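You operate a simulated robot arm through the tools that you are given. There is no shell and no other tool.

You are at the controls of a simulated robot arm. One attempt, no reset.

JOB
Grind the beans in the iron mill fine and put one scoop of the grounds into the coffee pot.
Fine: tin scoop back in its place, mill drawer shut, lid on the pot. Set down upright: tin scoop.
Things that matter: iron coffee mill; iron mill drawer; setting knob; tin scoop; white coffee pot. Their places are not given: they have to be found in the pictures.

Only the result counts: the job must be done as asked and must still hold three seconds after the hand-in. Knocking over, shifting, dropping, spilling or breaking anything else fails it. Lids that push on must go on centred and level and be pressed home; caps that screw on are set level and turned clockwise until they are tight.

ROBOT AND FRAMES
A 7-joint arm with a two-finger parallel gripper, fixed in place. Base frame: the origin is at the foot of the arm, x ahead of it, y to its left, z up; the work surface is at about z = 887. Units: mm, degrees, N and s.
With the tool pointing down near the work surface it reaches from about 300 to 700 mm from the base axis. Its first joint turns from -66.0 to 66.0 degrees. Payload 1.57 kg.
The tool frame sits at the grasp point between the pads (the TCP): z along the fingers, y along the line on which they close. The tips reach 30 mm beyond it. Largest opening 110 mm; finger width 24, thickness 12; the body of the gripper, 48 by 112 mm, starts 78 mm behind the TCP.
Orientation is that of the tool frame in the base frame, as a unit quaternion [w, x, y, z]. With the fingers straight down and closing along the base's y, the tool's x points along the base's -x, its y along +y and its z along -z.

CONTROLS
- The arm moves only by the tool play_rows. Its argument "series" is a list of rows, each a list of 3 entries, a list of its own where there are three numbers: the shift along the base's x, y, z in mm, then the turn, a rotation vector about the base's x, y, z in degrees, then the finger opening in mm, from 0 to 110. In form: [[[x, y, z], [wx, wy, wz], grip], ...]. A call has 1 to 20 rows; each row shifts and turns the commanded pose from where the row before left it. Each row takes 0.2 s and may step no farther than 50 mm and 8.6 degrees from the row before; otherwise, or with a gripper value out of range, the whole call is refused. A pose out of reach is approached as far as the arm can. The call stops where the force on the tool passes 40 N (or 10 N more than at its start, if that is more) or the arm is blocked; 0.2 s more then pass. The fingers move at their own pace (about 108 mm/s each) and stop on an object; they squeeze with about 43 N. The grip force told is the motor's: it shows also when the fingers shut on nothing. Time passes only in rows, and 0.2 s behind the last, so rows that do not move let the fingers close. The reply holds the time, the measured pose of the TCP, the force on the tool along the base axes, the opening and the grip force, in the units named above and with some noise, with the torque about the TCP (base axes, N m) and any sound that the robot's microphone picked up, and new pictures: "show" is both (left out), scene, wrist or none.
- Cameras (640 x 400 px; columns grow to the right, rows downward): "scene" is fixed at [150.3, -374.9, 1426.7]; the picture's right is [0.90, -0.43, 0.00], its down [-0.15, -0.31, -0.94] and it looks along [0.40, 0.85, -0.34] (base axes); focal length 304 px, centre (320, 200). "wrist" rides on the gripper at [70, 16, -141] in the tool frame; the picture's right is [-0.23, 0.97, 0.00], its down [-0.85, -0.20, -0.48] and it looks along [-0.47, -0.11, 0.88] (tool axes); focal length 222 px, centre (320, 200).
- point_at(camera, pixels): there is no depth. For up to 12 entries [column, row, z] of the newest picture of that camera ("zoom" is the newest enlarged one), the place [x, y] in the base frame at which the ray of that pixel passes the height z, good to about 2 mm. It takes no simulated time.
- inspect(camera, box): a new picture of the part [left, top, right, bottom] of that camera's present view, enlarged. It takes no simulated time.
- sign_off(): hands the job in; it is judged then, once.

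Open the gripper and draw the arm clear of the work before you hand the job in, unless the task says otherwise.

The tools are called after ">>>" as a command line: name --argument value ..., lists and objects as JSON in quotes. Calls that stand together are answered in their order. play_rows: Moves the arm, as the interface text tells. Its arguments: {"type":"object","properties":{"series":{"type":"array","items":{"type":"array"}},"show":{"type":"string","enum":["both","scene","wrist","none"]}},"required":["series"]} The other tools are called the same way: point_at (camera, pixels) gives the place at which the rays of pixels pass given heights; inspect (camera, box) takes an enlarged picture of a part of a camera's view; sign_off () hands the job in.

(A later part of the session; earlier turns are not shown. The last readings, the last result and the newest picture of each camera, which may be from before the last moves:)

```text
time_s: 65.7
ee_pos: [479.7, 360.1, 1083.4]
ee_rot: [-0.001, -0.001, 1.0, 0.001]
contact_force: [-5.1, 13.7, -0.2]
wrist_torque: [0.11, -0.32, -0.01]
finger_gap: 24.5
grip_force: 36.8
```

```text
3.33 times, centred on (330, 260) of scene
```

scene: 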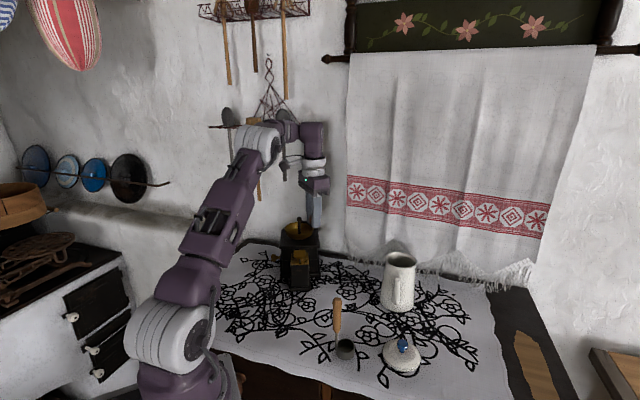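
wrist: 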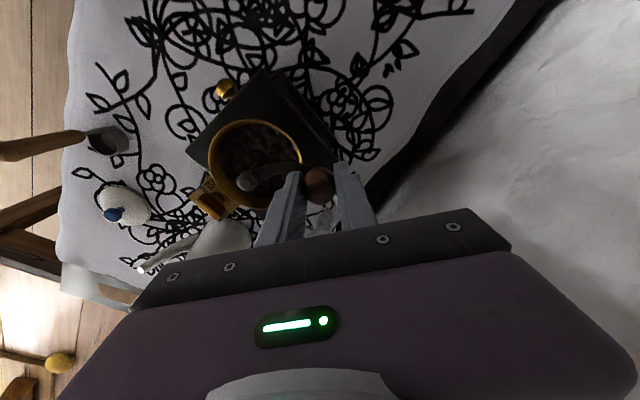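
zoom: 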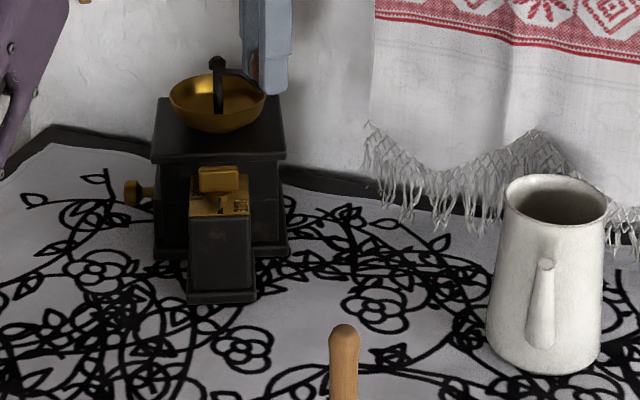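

The hopper is now empty (grinding finished), but the mill was dragged and turned in that last turn. I release, lift, and look from above.

>>> play_rows --series '[[[0, 0, 0], [0, 0, 0], 60], [[0, 0, 0], [0, 0, 0], 60], [[0, 0, 40], [0, 0, 0], 60], [[0, 0, 35], [0, 0, 0], 60], [[15, -40, 0], [0, 0, 0], 60], [[15, -40, 0], [0, 0, 0], 60], [[0, 0, 0], [0, 0, 0], 60]]'

>>> inspect --camera "scene" --box '[250, 200, 370, 320]'

>>> inspect --camera "wrist" --box '[220, 0, 460, 160]'

```text
time_s: 67.3
ee_pos: [510.3, 278.4, 1157.2]
ee_rot: [0.0, 0.001, 1.0, 0.0]
contact_force: [0.4, 0.1, 0.1]
wrist_torque: [-0.03, -0.03, 0.0]
finger_gap: 59.8
grip_force: 0.0
```

scene: 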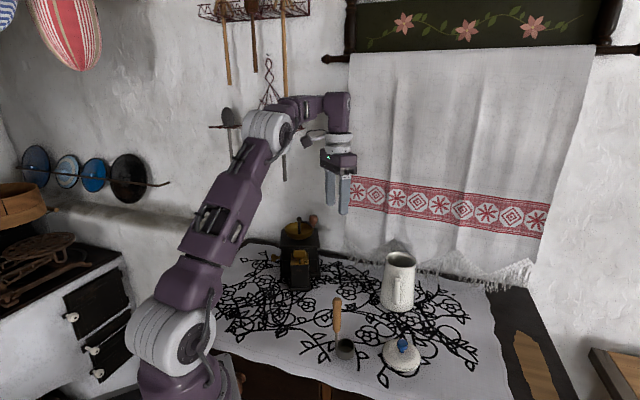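
wrist: 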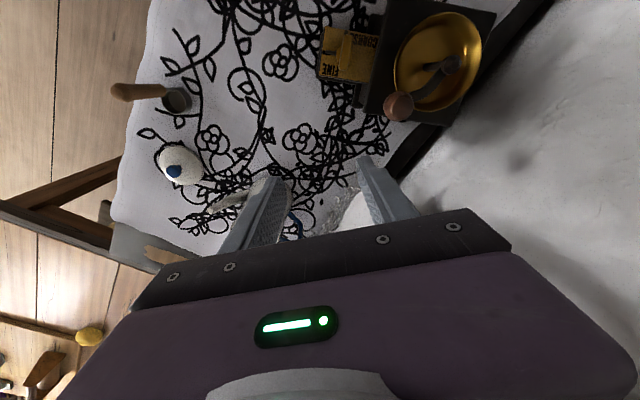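

```text
3.33 times, centred on (310, 260) of scene
```

zoom: 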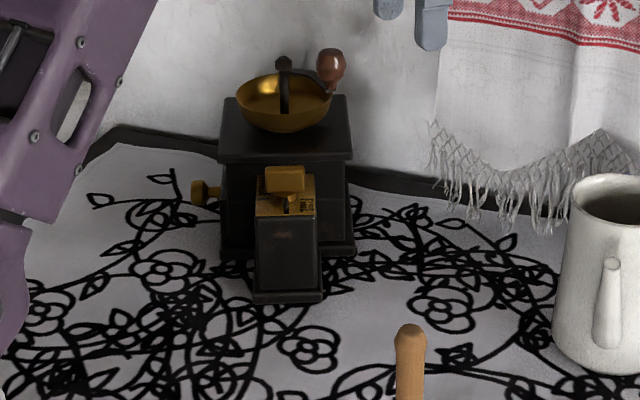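

```text
2.50 times, centred on (340, 80) of wrist
```

zoom: 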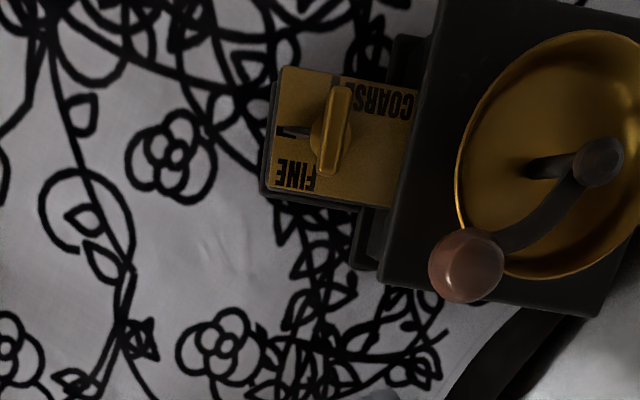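

The hopper is empty and the pointer is still on FINE. I measure the mill's new pose, the table's back edge and the handle.

>>> point_at --camera "wrist" --pixels '[[364.8, 112.8, 1010], [452, 126.4, 1010], [495, 12, 1010], [387, 0, 1010], [452, 64, 1057], [399, 106, 1070], [316, 78, 972], [319, 26, 972], [323.5, 133, 887], [500, 25, 887], [400, 160, 887], [545, 0, 887]]'

>>> point_at --camera "scene" --pixels '[[299, 219, 1057], [299, 219, 1050], [272, 257, 925], [313.5, 221, 1070], [301, 289, 887], [250, 240, 887], [285, 236, 887], [360, 257, 887]]'

```text
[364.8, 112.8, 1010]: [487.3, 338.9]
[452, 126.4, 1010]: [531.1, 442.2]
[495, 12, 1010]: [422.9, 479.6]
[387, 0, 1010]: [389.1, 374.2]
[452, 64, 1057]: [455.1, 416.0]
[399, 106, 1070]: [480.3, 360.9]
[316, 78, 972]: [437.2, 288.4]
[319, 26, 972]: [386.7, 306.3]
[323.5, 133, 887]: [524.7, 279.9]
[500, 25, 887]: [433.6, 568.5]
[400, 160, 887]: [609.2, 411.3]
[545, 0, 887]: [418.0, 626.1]
```

```text
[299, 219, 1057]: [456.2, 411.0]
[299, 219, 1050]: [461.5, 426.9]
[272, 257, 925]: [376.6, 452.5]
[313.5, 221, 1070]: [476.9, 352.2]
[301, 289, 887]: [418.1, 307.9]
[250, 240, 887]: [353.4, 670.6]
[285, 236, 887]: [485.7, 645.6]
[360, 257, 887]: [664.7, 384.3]
```

The mill's post is now ≈(455,414), yaw turned −70° (side box pointing to −110°). I'll bring it back by gripping the side box (51 mm wide) at ≈(421,322): first go above it with yaw +70° and check.

>>> play_rows --series '[[[-10, 5, 0], [0, 0, 8], 80], [[-10, 5, 0], [0, 0, 8], 80], [[-10, 5, 0], [0, 0, 8], 80], [[-10, 5, 0], [0, 0, 8], 80], [[-10, 5, 0], [0, 0, 8], 80], [[-10, 5, 0], [0, 0, 8], 80], [[-10, 5, 0], [0, 0, 8], 80], [[-10, 5, 0], [0, 0, 8], 80], [[-9, 3, 0], [0, 0, 6], 80], [[0, 0, 0], [0, 0, 0], 80]]'

>>> inspect --camera "wrist" --box '[240, 60, 480, 220]'

>>> inspect --camera "scene" --box '[240, 160, 360, 310]'

```text
time_s: 69.5
ee_pos: [421.1, 321.3, 1158.3]
ee_rot: [0.0, -0.574, 0.819, -0.002]
contact_force: [0.1, -0.3, -0.3]
wrist_torque: [0.03, -0.02, 0.0]
finger_gap: 79.8
grip_force: 0.0
```

scene: 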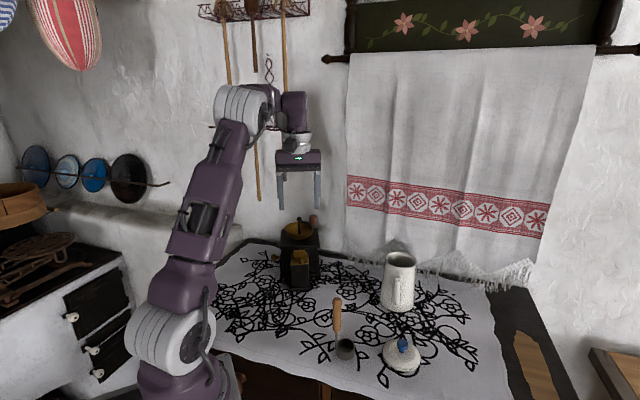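
wrist: 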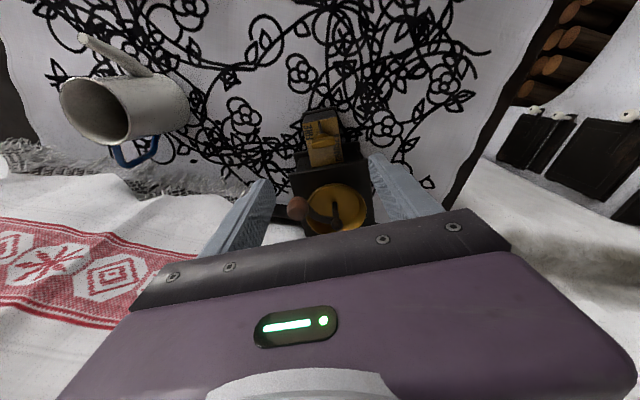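

```text
2.50 times, centred on (360, 140) of wrist
```

zoom: 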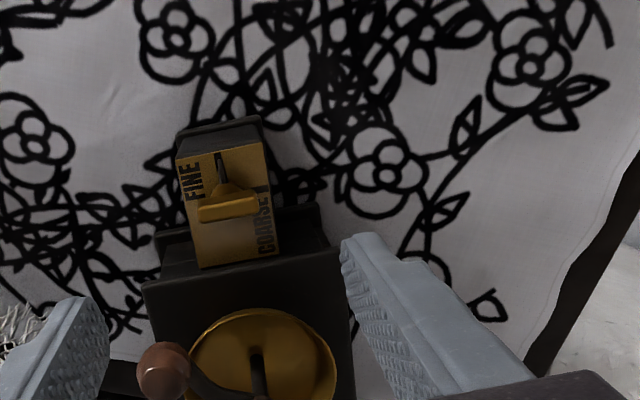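

```text
2.67 times, centred on (300, 235) of scene
```

zoom: 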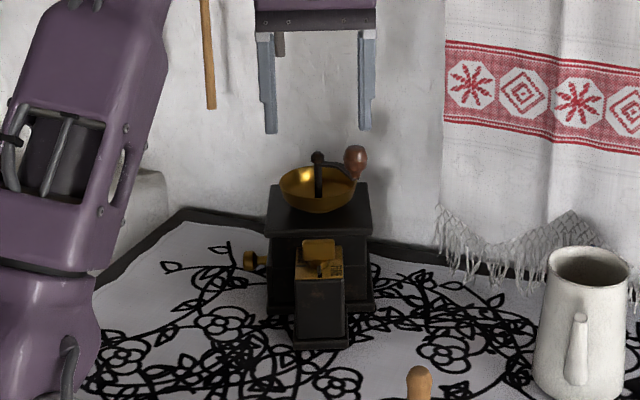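

The fingers straddle the side box. I descend to z≈947 and close on the box.

>>> play_rows --series '[[[0, 0, -45], [0, 0, 0], 80], [[0, 0, -45], [0, 0, 0], 80], [[0, 0, -45], [0, 0, 0], 80], [[0, 0, -45], [0, 0, 0], 80], [[0, 0, -31], [0, 0, 0], 80], [[0, 0, 0], [0, 0, 0], 0], [[0, 0, 0], [0, 0, 0], 0], [[0, 0, 0], [0, 0, 0], 0]]'

>>> inspect --camera "scene" --box '[240, 180, 360, 310]'

```text
time_s: 71.3
ee_pos: [422.4, 321.6, 946.4]
ee_rot: [-0.001, -0.572, 0.82, -0.001]
contact_force: [-7.1, 4.1, 0.2]
wrist_torque: [-0.15, 0.35, -0.37]
finger_gap: 52.5
grip_force: 43.2
```

scene: 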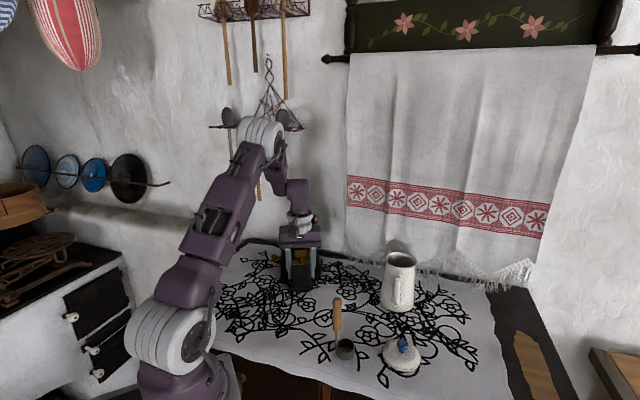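
wrist: 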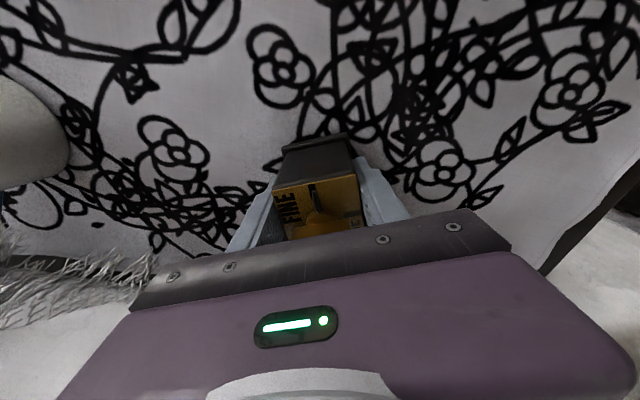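

```text
3.08 times, centred on (300, 245) of scene
```

zoom: 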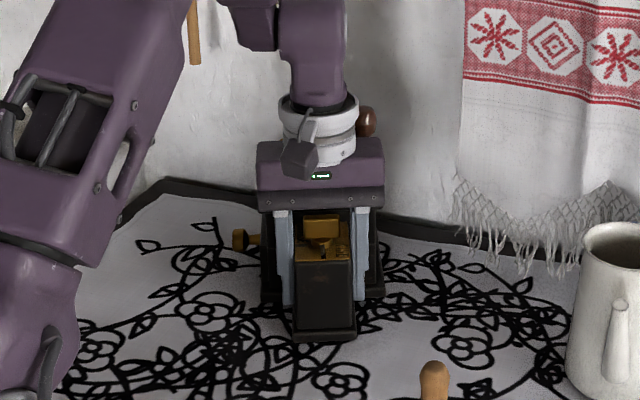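

Box firmly held (52.5 mm). I pull gently along the box axis (−0.34,−0.94) by 30 mm and check forces.

>>> play_rows --series '[[[-1.7, -4.7, 0], [0, 0, 0], 0], [[-2.4, -6.6, 0], [0, 0, 0], 0], [[-3.4, -9.4, 0], [0, 0, 0], 0], [[-3.4, -9.4, 0], [0, 0, 0], 0]]'

>>> inspect --camera "scene" --box '[240, 180, 360, 310]'

```text
time_s: 72.3
ee_pos: [412.7, 290.2, 947.5]
ee_rot: [0.0, -0.573, 0.82, -0.001]
contact_force: [5.3, 11.4, -0.5]
wrist_torque: [-0.18, 1.44, -0.34]
finger_gap: 52.0
grip_force: 42.8
```

scene: 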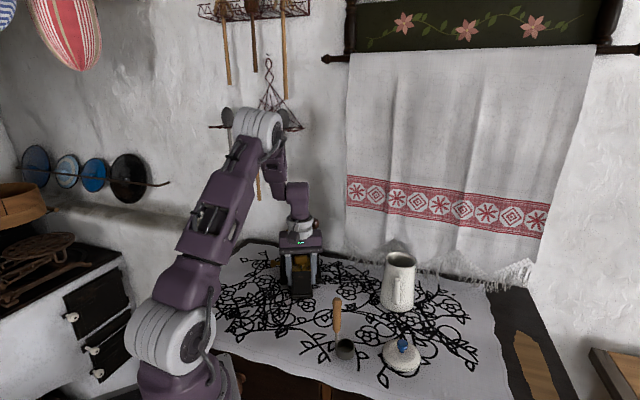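
wrist: 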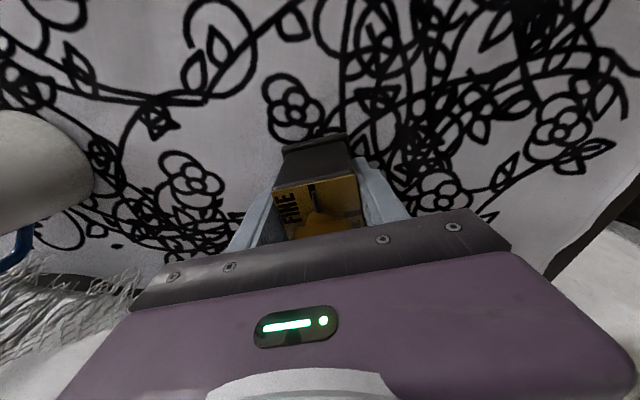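

```text
3.08 times, centred on (300, 245) of scene
```

zoom: 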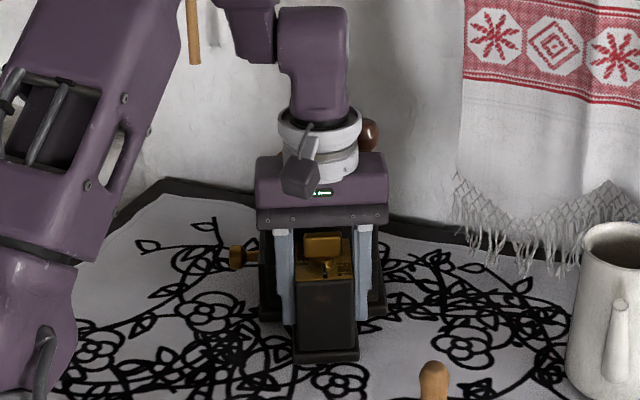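

It follows with ~12 N drag. I pull the remaining ~117 mm.

>>> play_rows --series '[[[-4, -11, 0], [0, 0, 0], 0], [[-4, -11, 0], [0, 0, 0], 0], [[-4, -11, 0], [0, 0, 0], 0], [[-4, -11, 0], [0, 0, 0], 0], [[-4, -11, 0], [0, 0, 0], 0], [[-4, -11, 0], [0, 0, 0], 0], [[-4, -11, 0], [0, 0, 0], 0], [[-4, -11, 0], [0, 0, 0], 0], [[-4, -11, 0], [0, 0, 0], 0], [[-4, -11, 0], [0, 0, 0], 0]]'

>>> inspect --camera "scene" --box '[250, 190, 390, 350]'

```text
time_s: 74.5
ee_pos: [370.6, 181.3, 947.1]
ee_rot: [0.0, -0.573, 0.82, -0.001]
contact_force: [6.8, 14.9, 0.3]
wrist_torque: [0.0, 1.21, -0.45]
finger_gap: 51.9
grip_force: 42.8
```

scene: 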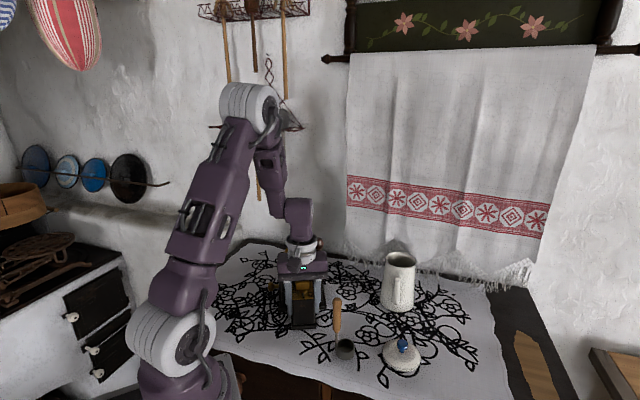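
wrist: 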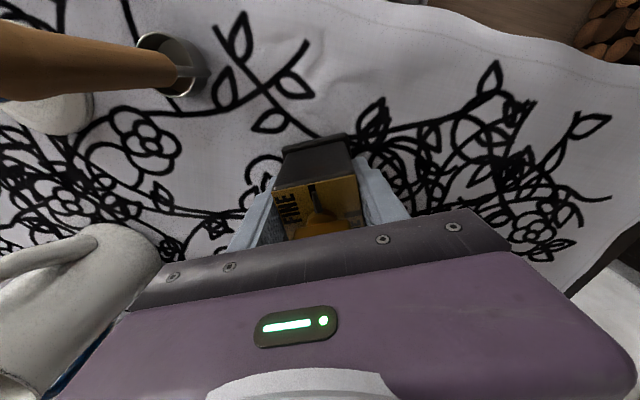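

```text
2.50 times, centred on (320, 270) of scene
```

zoom: 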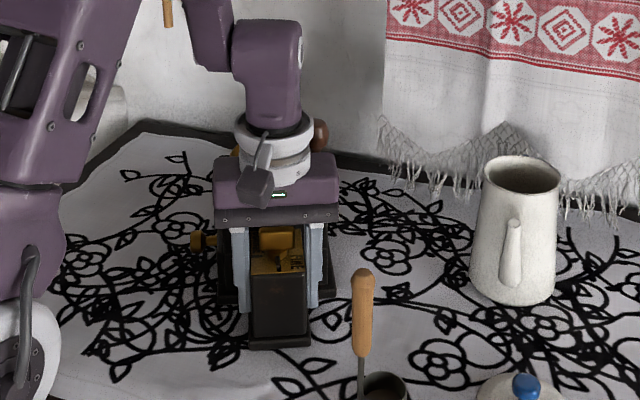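

Now the mill is near (404,274). I swing the box about the far point A≈(411,294) counter-clockwise, first 25°, checking forces.

>>> play_rows --series '[[[9.985, -3.15, 0], [0, 0, 5], 0], [[10.22, -2.27, 0], [0, 0, 5], 0], [[10.38, -1.37, 0], [0, 0, 5], 0], [[10.46, -0.46, 0], [0, 0, 5], 0], [[10.46, 0.46, 0], [0, 0, 5], 0]]'

>>> inspect --camera "scene" --box '[250, 190, 390, 350]'

```text
time_s: 75.7
ee_pos: [422.0, 175.0, 946.5]
ee_rot: [0.0, 0.736, -0.677, 0.001]
contact_force: [-9.2, -1.9, -0.4]
wrist_torque: [-0.26, 0.39, -0.51]
finger_gap: 52.0
grip_force: 43.3
```

scene: 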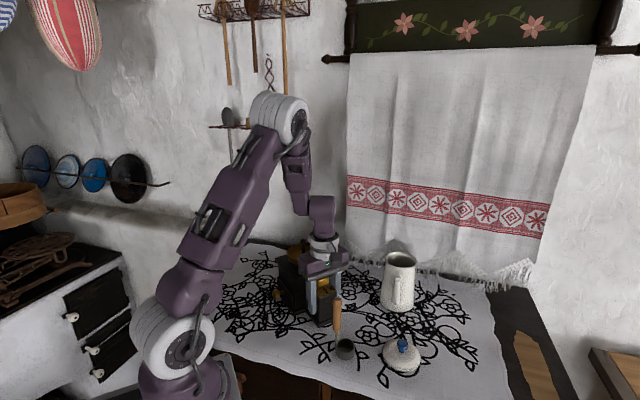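
wrist: 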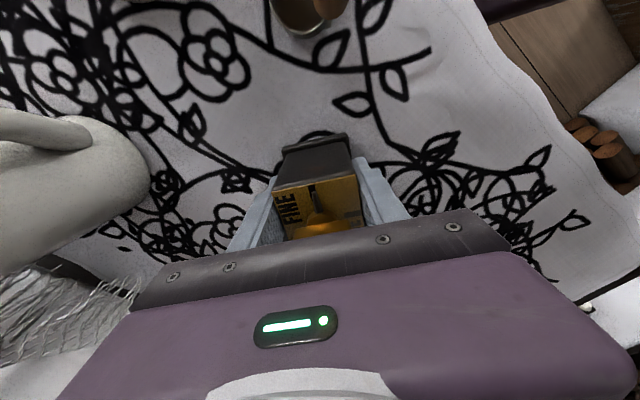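

```text
2.50 times, centred on (320, 270) of scene
```

zoom: 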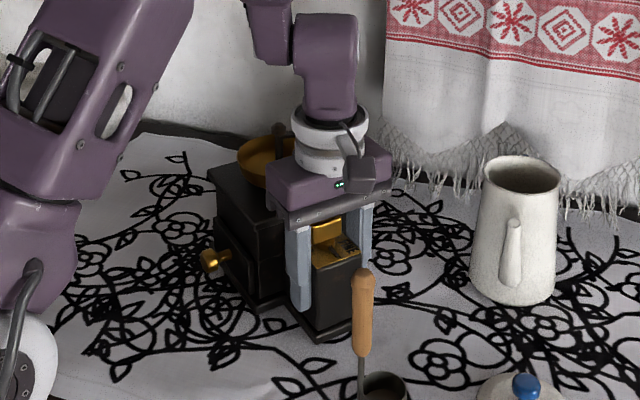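

The mill swings nicely (≈9 N). I continue the remaining 45°.

>>> play_rows --series '[[[10.38, 1.37, 0], [0, 0, 5], 0], [[10.22, 2.27, 0], [0, 0, 5], 0], [[9.985, 3.15, 0], [0, 0, 5], 0], [[9.67, 4.01, 0], [0, 0, 5], 0], [[9.29, 4.83, 0], [0, 0, 5], 0], [[8.83, 5.63, 0], [0, 0, 5], 0], [[8.31, 6.37, 0], [0, 0, 5], 0], [[7.72, 7.07, 0], [0, 0, 5], 0], [[7.07, 7.72, 0], [0, 0, 5], 0]]'

>>> inspect --camera "scene" --box '[250, 190, 390, 350]'

```text
time_s: 77.7
ee_pos: [504.1, 215.8, 946.3]
ee_rot: [0.0, 0.939, -0.343, 0.001]
contact_force: [-1.0, -3.5, -0.1]
wrist_torque: [-0.14, 0.14, -1.17]
finger_gap: 52.2
grip_force: 42.6
```

scene: 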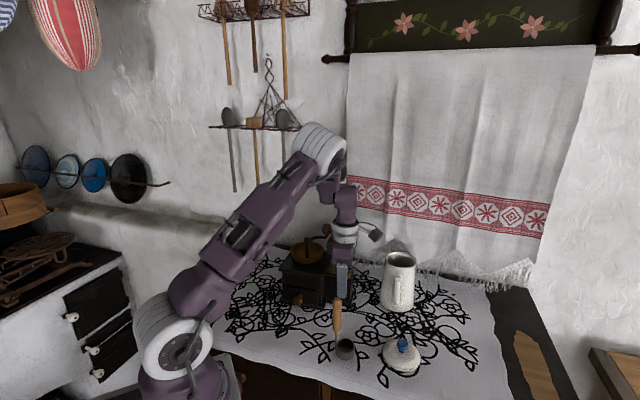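
wrist: 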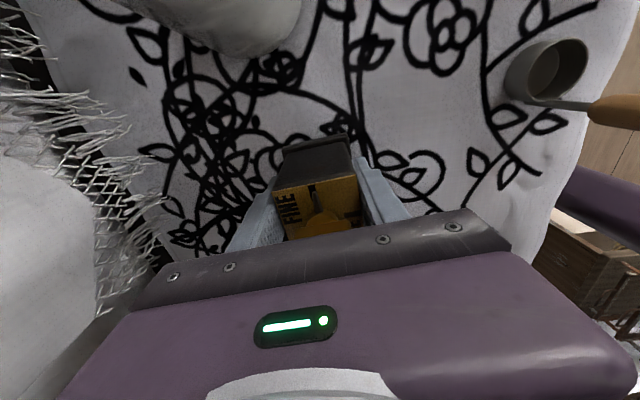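

```text
2.50 times, centred on (320, 270) of scene
```

zoom: 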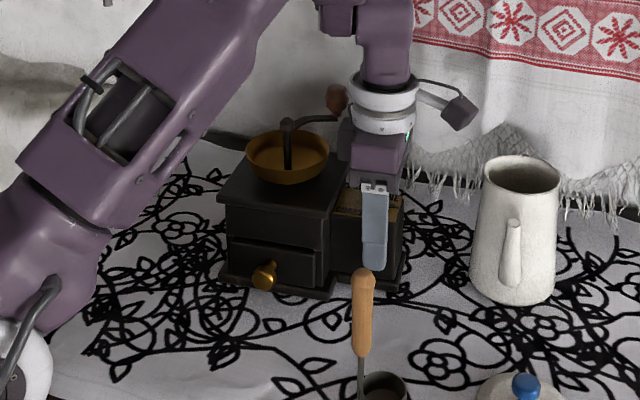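

The mill is back essentially in its original pose (drawer knob at scene ≈(298,300)). I release and lift straight up.

>>> play_rows --series '[[[0, 0, 0], [0, 0, 0], 80], [[0, 0, 0], [0, 0, 0], 80], [[0, 0, 40], [0, 0, 0], 80], [[0, 0, 45], [0, 0, 0], 80], [[0, 0, 45], [0, 0, 0], 80], [[0, 0, 45], [0, 0, 0], 80], [[0, 0, 40], [0, 0, 0], 80], [[0, 0, 0], [0, 0, 0], 80]]'

>>> inspect --camera "scene" --box '[240, 220, 400, 320]'

```text
time_s: 79.5
ee_pos: [503.9, 216.0, 1161.6]
ee_rot: [0.0, 0.939, -0.343, 0.002]
contact_force: [0.0, -0.4, -0.5]
wrist_torque: [0.01, 0.01, -0.01]
finger_gap: 80.1
grip_force: 0.1
```

scene: 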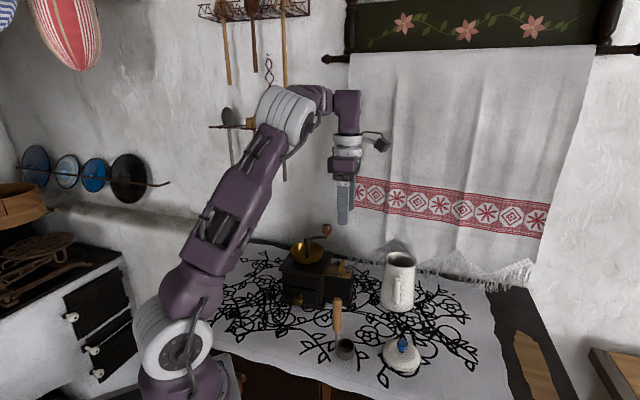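
wrist: 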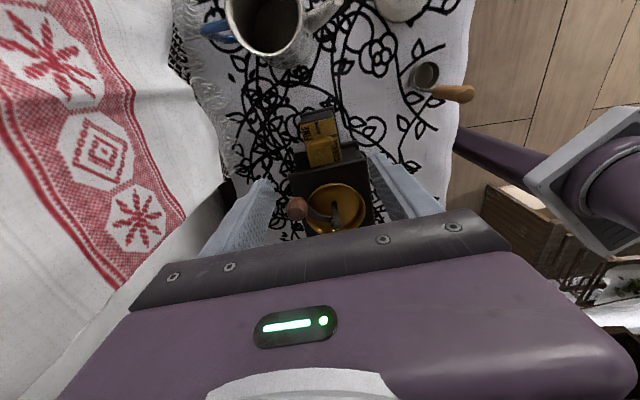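

```text
4.00 times, centred on (320, 270) of scene
```

zoom: 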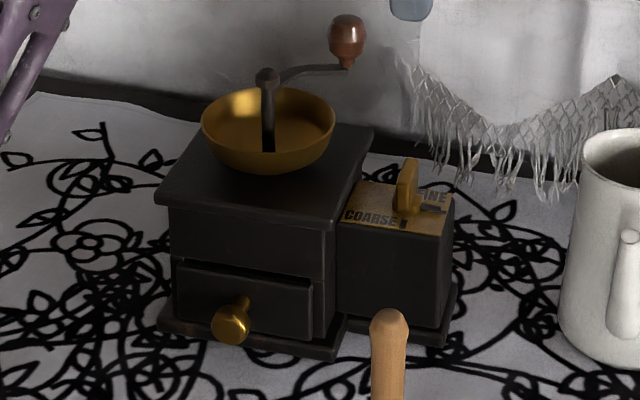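

Mill pose restored within a few mm. Next the drawer: I move above its knob (≈(381,234)) while yawing back to +50° so the camera faces the drawer.

>>> play_rows --series '[[[-12, 0, 0], [0, 0, -8.2], 80], [[-12, 0, 0], [0, 0, -8.2], 80], [[-12, 0, 0], [0, 0, -8.2], 80], [[-12, 0, 0], [0, 0, -8.2], 80], [[-12, 0, 0], [0, 0, -8.2], 60], [[-12, 0, 0], [0, 0, -8.2], 60], [[-12, 0, 0], [0, 0, -8.2], 60], [[-12, 0, 0], [0, 0, -8.2], 60], [[-12, 0, 0], [0, 0, -8.2], 60], [[-12, 0, 0], [0, 0, -8.2], 60], [[0, 0, 0], [0, 0, -8], 60], [[0, 0, 0], [0, 0, 0], 60]]'

>>> inspect --camera "wrist" --box '[240, 60, 440, 200]'

```text
time_s: 82.1
ee_pos: [384.7, 217.1, 1162.4]
ee_rot: [-0.001, -0.421, 0.907, -0.002]
contact_force: [0.5, -0.5, -0.3]
wrist_torque: [-0.02, -0.02, 0.01]
finger_gap: 60.2
grip_force: 0.1
```

scene: 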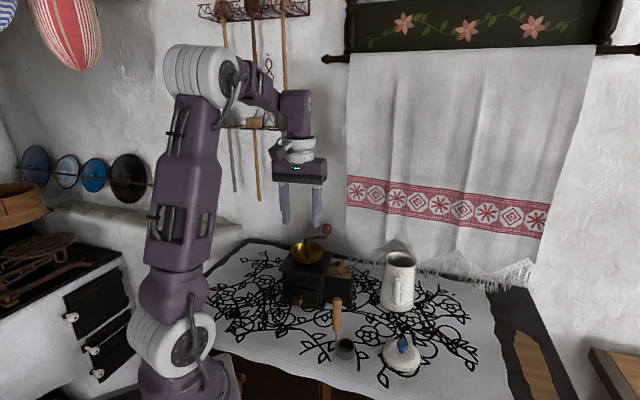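
wrist: 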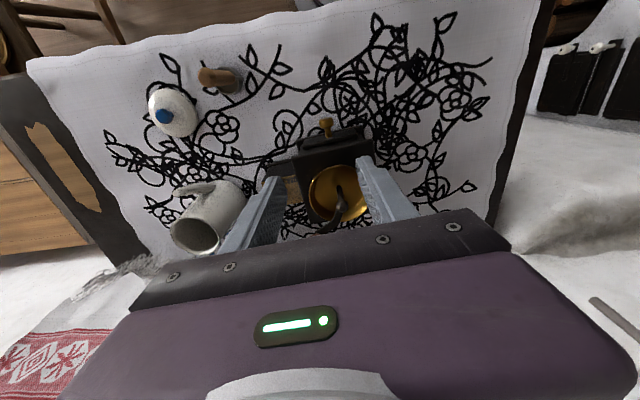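

```text
2.86 times, centred on (340, 130) of wrist
```

zoom: 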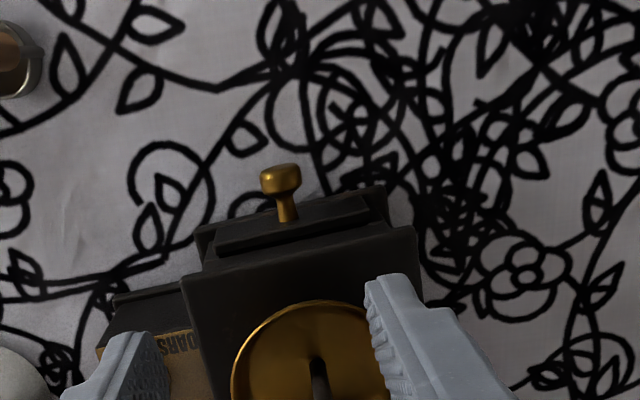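

>>> point_at --camera "wrist" --pixels '[[326.3, 122.6, 900], [326.3, 122.6, 915], [326.3, 122.6, 930], [328.4, 137, 915], [275.5, 151, 1010], [370, 139.5, 1010], [306, 145, 960], [360.5, 132.5, 960]]'

>>> point_at --camera "scene" --pixels '[[297.5, 300.5, 900], [297.5, 300.5, 915], [297.5, 300.5, 930], [301, 294.5, 915], [304.5, 289.5, 930]]'

```text
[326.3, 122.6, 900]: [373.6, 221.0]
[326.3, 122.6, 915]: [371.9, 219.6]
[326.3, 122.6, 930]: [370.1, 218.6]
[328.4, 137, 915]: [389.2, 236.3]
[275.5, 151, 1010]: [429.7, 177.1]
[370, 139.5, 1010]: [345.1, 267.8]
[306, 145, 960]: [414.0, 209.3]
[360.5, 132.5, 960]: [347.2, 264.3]
```

```text
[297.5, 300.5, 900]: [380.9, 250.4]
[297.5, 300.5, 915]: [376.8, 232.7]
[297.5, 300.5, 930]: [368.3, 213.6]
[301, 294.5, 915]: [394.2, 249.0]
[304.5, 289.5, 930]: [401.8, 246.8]
```

Knob head at ≈(371,219,926), drawer normal ≈ −137°. I come down 25 mm outward of it, yaw 43°, leaning the hand 12° outward so the body clears lid and bowl.

>>> play_rows --series '[[[-17, -8, -30], [0, 0, -7], 40], [[-17, -9, -30], [4.09, -4.39, 0], 40], [[0, 0, -40], [4.09, -4.39, 0], 40], [[0, 0, -45], [0, 0, 0], 40], [[0, 0, -40], [0, 0, 0], 40], [[0, 0, -39], [0, 0, 0], 40], [[0, 0, 0], [0, 0, 0], 40]]'

>>> inspect --camera "scene" --box '[240, 210, 380, 330]'

>>> inspect --camera "wrist" --box '[240, 100, 440, 240]'

```text
time_s: 83.7
ee_pos: [351.9, 199.9, 937.5]
ee_rot: [0.097, -0.364, 0.926, 0.037]
contact_force: [-0.4, -0.6, -1.0]
wrist_torque: [0.0, 0.02, -0.02]
finger_gap: 39.7
grip_force: 0.0
```

scene: 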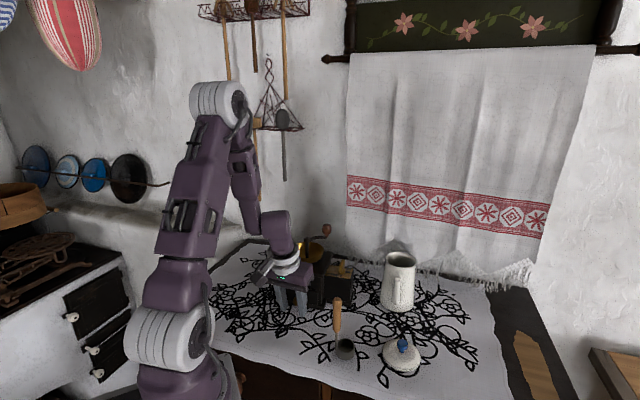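
wrist: 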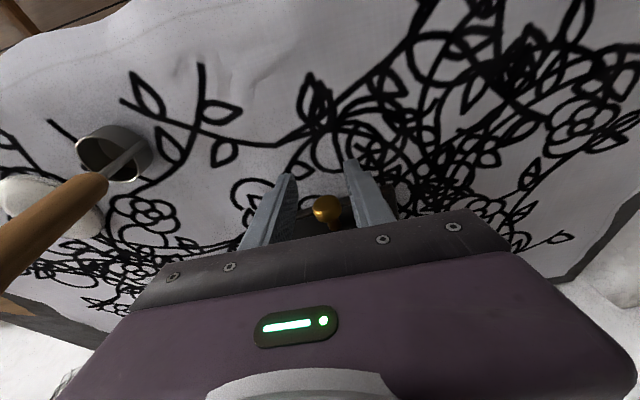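

```text
3.33 times, centred on (310, 270) of scene
```

zoom: 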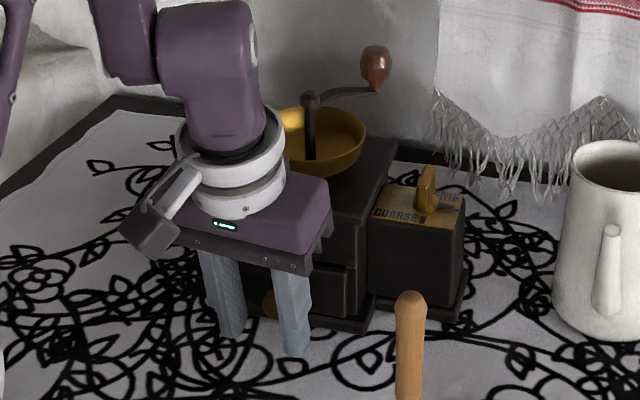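

```text
2.86 times, centred on (340, 170) of wrist
```

zoom: 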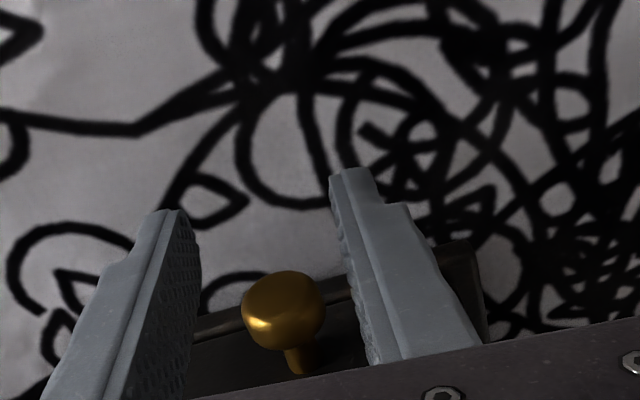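

The knob sits between the fingers; I get its exact position from this close view before moving in.

>>> point_at --camera "zoom" --pixels '[[284, 310, 926], [284, 310, 930], [284, 310, 920], [243, 310, 926], [326, 310, 926]]'

```text
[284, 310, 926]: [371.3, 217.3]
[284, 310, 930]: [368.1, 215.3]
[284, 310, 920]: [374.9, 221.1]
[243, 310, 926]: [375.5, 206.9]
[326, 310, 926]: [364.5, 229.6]
```

Centred laterally. I move in 24 mm, close on the knob, and pull a small test distance.

>>> play_rows --series '[[[9, 8.4, 0], [0, 0, 0], 40], [[8.5, 8, 0], [0, 0, 0], 40], [[0, 0, 0], [0, 0, 0], 0], [[0, 0, 0], [0, 0, 0], 0], [[0, 0, 0], [0, 0, 0], 0]]'

>>> inspect --camera "scene" --box '[240, 210, 380, 330]'

```text
time_s: 84.9
ee_pos: [367.8, 216.2, 937.9]
ee_rot: [0.097, -0.364, 0.925, 0.037]
contact_force: [5.1, -2.3, 0.5]
wrist_torque: [-0.08, -0.12, 0.39]
finger_gap: 24.0
grip_force: 35.9
```

scene: 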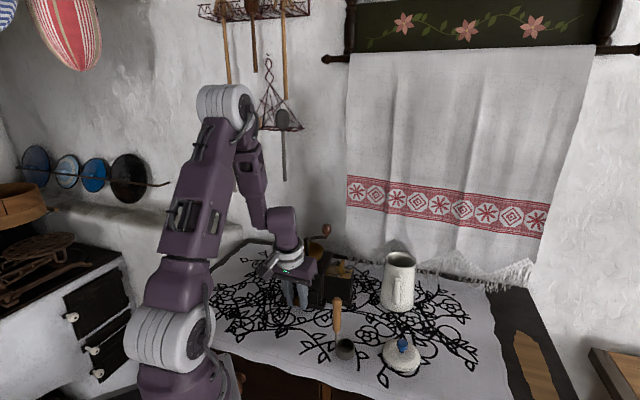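
wrist: 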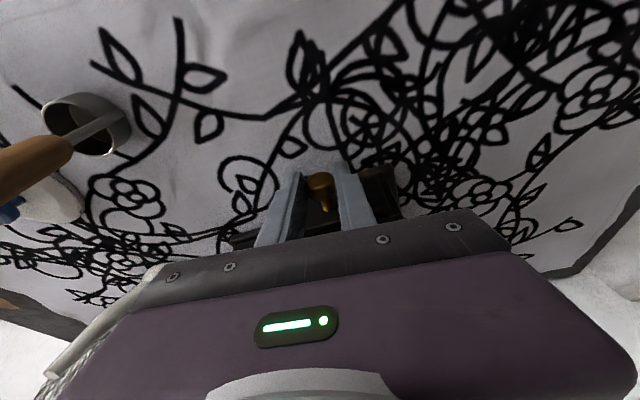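

```text
3.33 times, centred on (310, 270) of scene
```

zoom: 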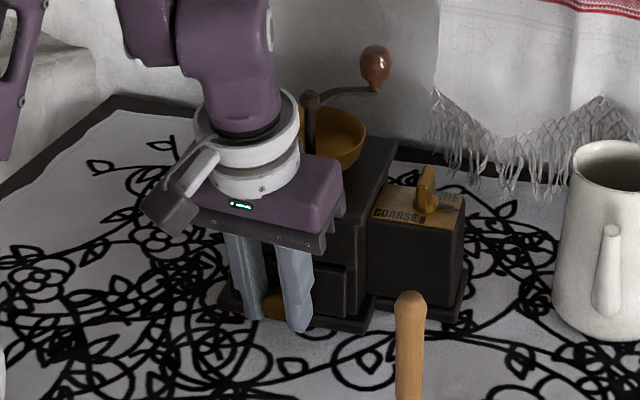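

Knob held (24 mm). I pull outward 15 mm along (−0.731,−0.682) and check.

>>> play_rows --series '[[[-3.65, -3.41, 0], [0, 0, 0], 0], [[-3.65, -3.41, 0], [0, 0, 0], 0], [[-3.65, -3.41, 0], [0, 0, 0], 0]]' --show "scene"

>>> inspect --camera "scene" --box '[240, 210, 380, 330]'

```text
time_s: 85.7
ee_pos: [358.3, 204.9, 937.8]
ee_rot: [0.098, -0.362, 0.926, 0.038]
contact_force: [13.7, -12.3, 14.0]
wrist_torque: [-0.33, -0.53, 0.08]
finger_gap: 24.3
grip_force: 36.2
```

scene: 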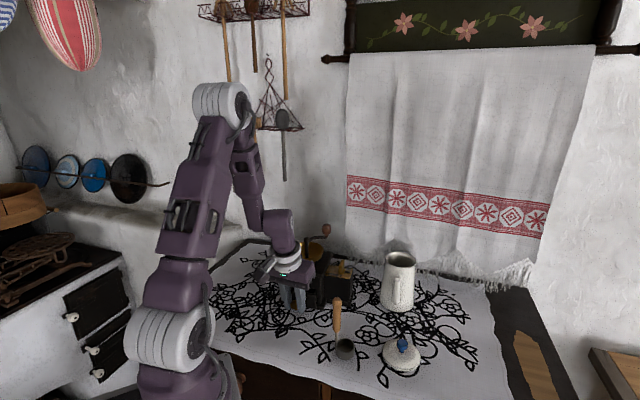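

```text
3.33 times, centred on (310, 270) of scene
```

zoom: 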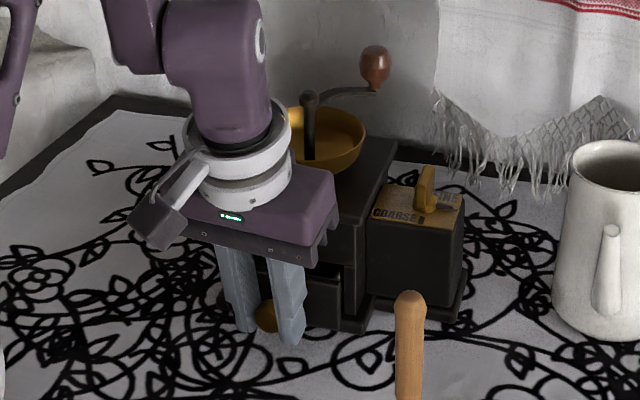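

Drawer slides and the mill stays; the side load shows the true pull direction is ≈ −131°. I relax sideways and pull 40 mm more.

>>> play_rows --series '[[[0.6, -0.6, 0.4], [0, 0, 0], 0], [[-3.28, -3.78, 0], [0, 0, 0], 0], [[-3.28, -3.78, 0], [0, 0, 0], 0], [[-3.28, -3.78, 0], [0, 0, 0], 0], [[-3.28, -3.78, 0], [0, 0, 0], 0], [[-3.28, -3.78, 0], [0, 0, 0], 0], [[-3.28, -3.78, 0], [0, 0, 0], 0]]' --show "scene"

>>> inspect --camera "scene" --box '[240, 210, 380, 330]'

```text
time_s: 87.3
ee_pos: [336.7, 182.5, 937.5]
ee_rot: [0.097, -0.364, 0.926, 0.038]
contact_force: [1.7, -1.8, 2.7]
wrist_torque: [0.15, -0.2, 0.36]
finger_gap: 23.7
grip_force: 36.3
```

scene: 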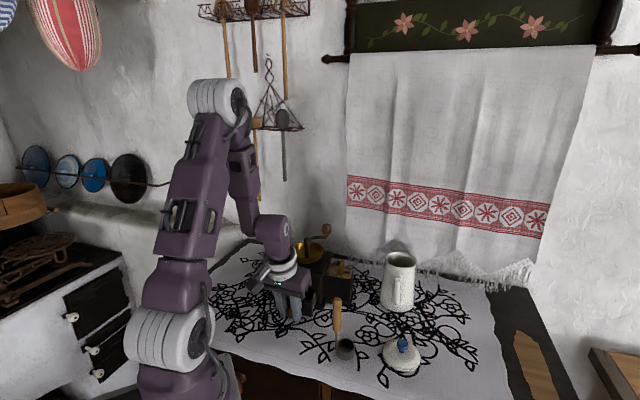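

```text
3.33 times, centred on (310, 270) of scene
```

zoom: 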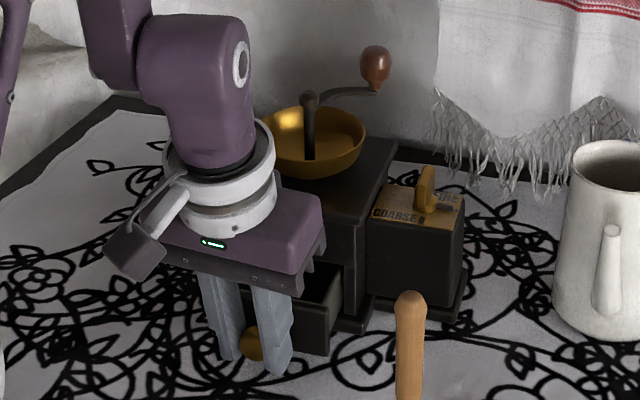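

Open ≈45 mm with nearly zero side force. I pull 24 mm more in small steps, watching for a stop.

>>> play_rows --series '[[[-2.62, -3.02, 0], [0, 0, 0], 0], [[-2.62, -3.02, 0], [0, 0, 0], 0], [[-2.62, -3.02, 0], [0, 0, 0], 0], [[-2.62, -3.02, 0], [0, 0, 0], 0]]' --show "scene"

>>> inspect --camera "scene" --box '[240, 210, 380, 330]'

```text
time_s: 88.3
ee_pos: [327.4, 171.2, 938.2]
ee_rot: [0.096, -0.364, 0.926, 0.037]
contact_force: [-4.3, 3.5, -0.6]
wrist_torque: [0.37, -0.23, 0.43]
finger_gap: 23.8
grip_force: 36.1
```

scene: 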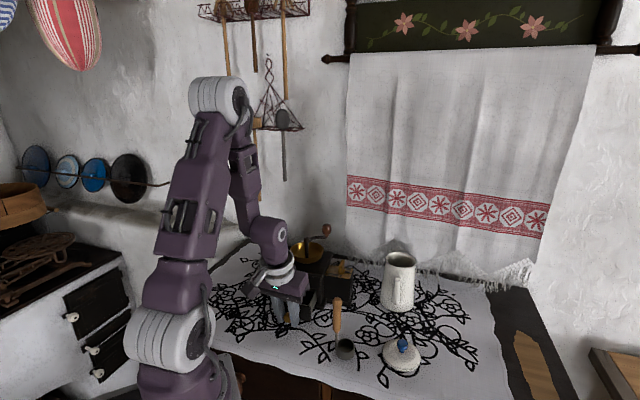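

```text
3.33 times, centred on (310, 270) of scene
```

zoom: 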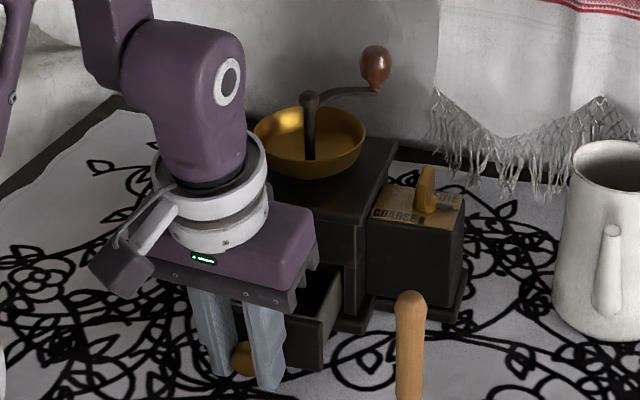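

Drawer is open ≈ 60 mm. I release the knob, lift straight up, and look into the drawer.

>>> play_rows --series '[[[0, 0, 0], [0, 0, 0], 44], [[0, 0, 0], [0, 0, 0], 44], [[0, 0, 30], [0, 0, 0], 44], [[0, 0, 45], [0, 0, 0], 44], [[0, 0, 45], [0, 0, 0], 44], [[10, 10, 45], [-4.09, 4.39, 0], 44], [[10, 10, 40], [-4.09, 4.39, 0], 44], [[20, 20, 0], [0, 0, 0], 44], [[0, 0, 0], [0, 0, 0], 44]]'

>>> inspect --camera "wrist" --box '[240, 40, 440, 180]'

>>> inspect --camera "scene" --box '[240, 220, 400, 320]'

```text
time_s: 90.3
ee_pos: [368.6, 210.1, 1143.3]
ee_rot: [0.0, -0.366, 0.931, -0.002]
contact_force: [0.6, -0.4, 0.2]
wrist_torque: [0.0, 0.01, 0.0]
finger_gap: 43.9
grip_force: 0.1
```

scene: 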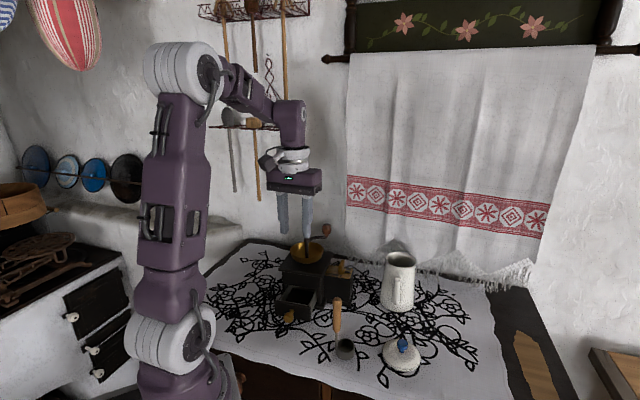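
wrist: 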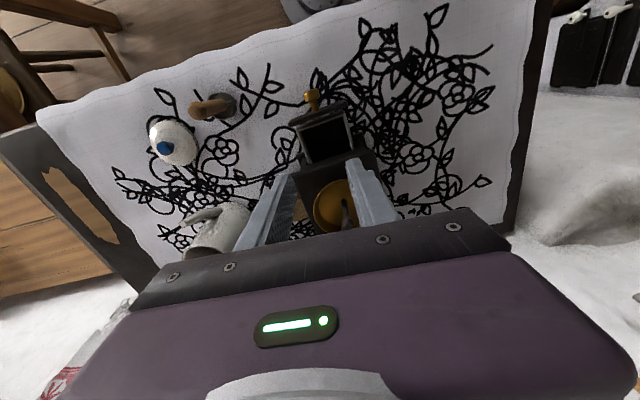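

```text
2.86 times, centred on (340, 110) of wrist
```

zoom: 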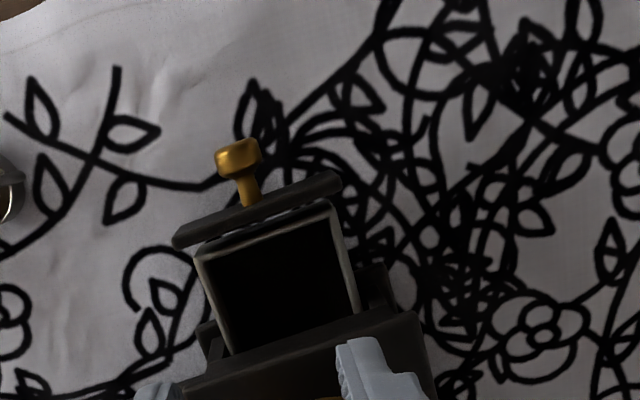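

```text
4.00 times, centred on (320, 270) of scene
```

zoom: 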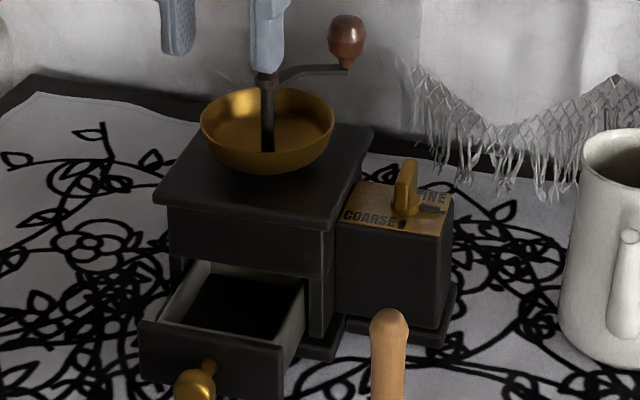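

The drawer inside looks black; I move the camera right over it for a better look at the grounds level and its rim.

>>> play_rows --series '[[[22, 10, 0], [0, 0, 0], 44], [[22, 10, 0], [0, 0, 0], 44], [[0, 0, 0], [0, 0, 0], 44]]' --show "wrist"

>>> inspect --camera "wrist" --box '[260, 30, 380, 130]'

```text
time_s: 91.1
ee_pos: [411.3, 229.8, 1143.9]
ee_rot: [0.0, -0.365, 0.931, -0.001]
contact_force: [0.1, 0.4, -0.6]
wrist_torque: [0.01, 0.0, 0.0]
finger_gap: 44.1
grip_force: 0.1
```

wrist: 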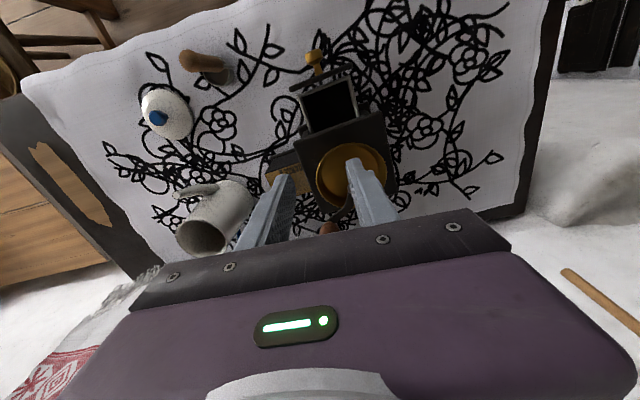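

```text
4.00 times, centred on (320, 80) of wrist
```

zoom: 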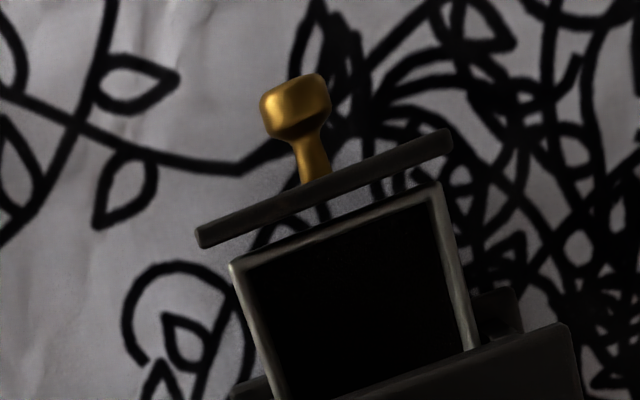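

>>> point_at --camera "zoom" --pixels '[[236, 268, 940], [432, 194, 940], [470, 348, 940], [280, 398, 940], [198, 238, 945], [452, 138, 945], [300, 100, 926], [568, 328, 1010], [232, 395, 1010]]'

>>> inspect --camera "scene" --box '[265, 270, 335, 325]'

```text
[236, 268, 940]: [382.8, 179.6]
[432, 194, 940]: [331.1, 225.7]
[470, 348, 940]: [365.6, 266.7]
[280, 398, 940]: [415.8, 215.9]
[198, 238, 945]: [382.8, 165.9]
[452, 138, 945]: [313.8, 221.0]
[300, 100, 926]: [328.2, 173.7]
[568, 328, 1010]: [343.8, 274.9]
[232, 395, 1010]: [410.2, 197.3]
```

```text
7.27 times, centred on (300, 298) of scene
```

zoom: 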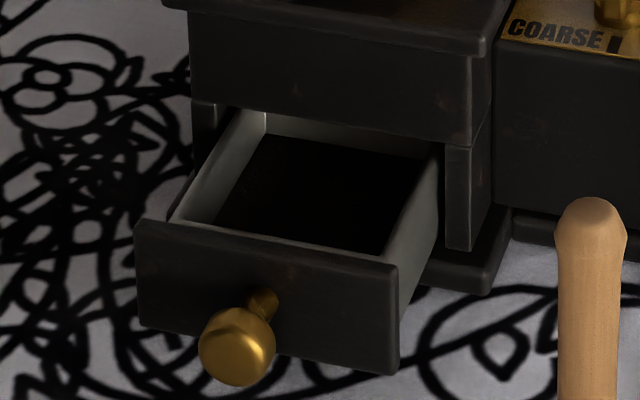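

The scene zoom shows the grounds surface in the bin and its back wall. I compute the bin's back wall and grounds extents.

>>> point_at --camera "zoom" --pixels '[[265, 112, 940], [440, 155, 940], [180, 218, 940], [392, 258, 940], [262, 136, 925], [425, 160, 925], [215, 222, 925], [380, 255, 925], [140, 222, 948], [395, 265, 948], [238, 345, 926]]'

>>> inspect --camera "scene" --box '[320, 295, 370, 370]'

```text
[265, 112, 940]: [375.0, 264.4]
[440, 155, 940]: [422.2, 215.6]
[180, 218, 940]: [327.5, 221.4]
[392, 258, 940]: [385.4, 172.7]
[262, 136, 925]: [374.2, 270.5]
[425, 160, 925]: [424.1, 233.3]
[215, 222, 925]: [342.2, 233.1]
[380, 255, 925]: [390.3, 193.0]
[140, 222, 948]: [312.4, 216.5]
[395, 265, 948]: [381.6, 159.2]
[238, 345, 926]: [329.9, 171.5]
```

```text
5.33 times, centred on (345, 332) of scene
```

zoom: 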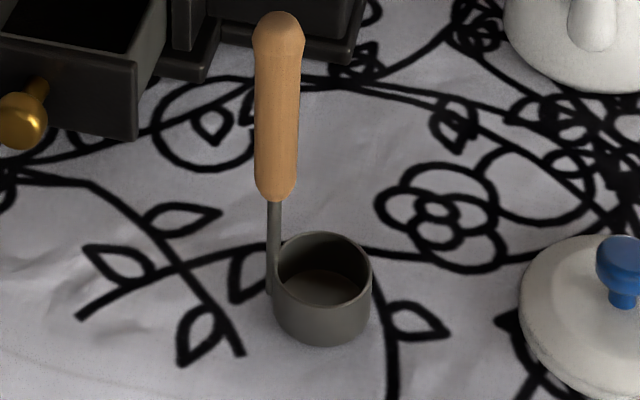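

The scoop cup looks ~39 mm wide, so the drawer should open ~10 mm more. I first record the scoop's exact starting place.

>>> point_at --camera "zoom" --pixels '[[324, 266, 910], [324, 266, 915], [324, 310, 887], [276, 268, 912], [372, 268, 912], [323, 233, 912], [323, 306, 912], [324, 345, 887], [278, 22, 1000], [278, 22, 1010], [278, 22, 1020], [274, 240, 915]]'

>>> point_at --camera "wrist" --pixels '[[187, 60, 1000], [187, 60, 1010], [187, 60, 1020], [238, 75, 912]]'

>>> inspect --camera "wrist" --box '[140, 20, 300, 120]'

```text
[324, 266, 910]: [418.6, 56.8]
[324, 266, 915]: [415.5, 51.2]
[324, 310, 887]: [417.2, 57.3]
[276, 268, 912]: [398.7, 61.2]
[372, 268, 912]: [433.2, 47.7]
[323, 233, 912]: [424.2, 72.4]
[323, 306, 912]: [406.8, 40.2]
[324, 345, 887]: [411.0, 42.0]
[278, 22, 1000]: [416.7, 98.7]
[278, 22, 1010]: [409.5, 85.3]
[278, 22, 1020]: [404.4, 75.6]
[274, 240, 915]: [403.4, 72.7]
```

```text
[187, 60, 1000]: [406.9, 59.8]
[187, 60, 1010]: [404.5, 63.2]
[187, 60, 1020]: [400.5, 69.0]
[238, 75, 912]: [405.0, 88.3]
```

```text
4.00 times, centred on (220, 70) of wrist
```

zoom: 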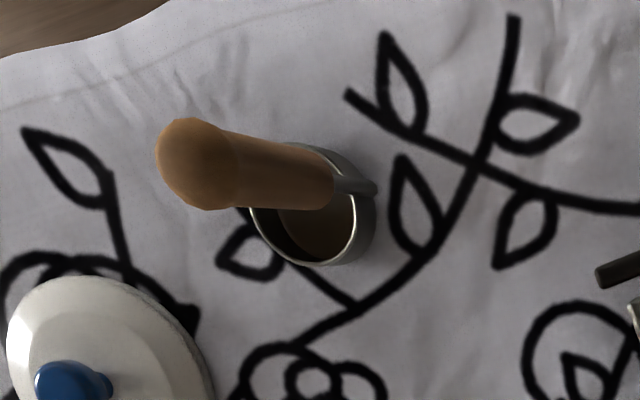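

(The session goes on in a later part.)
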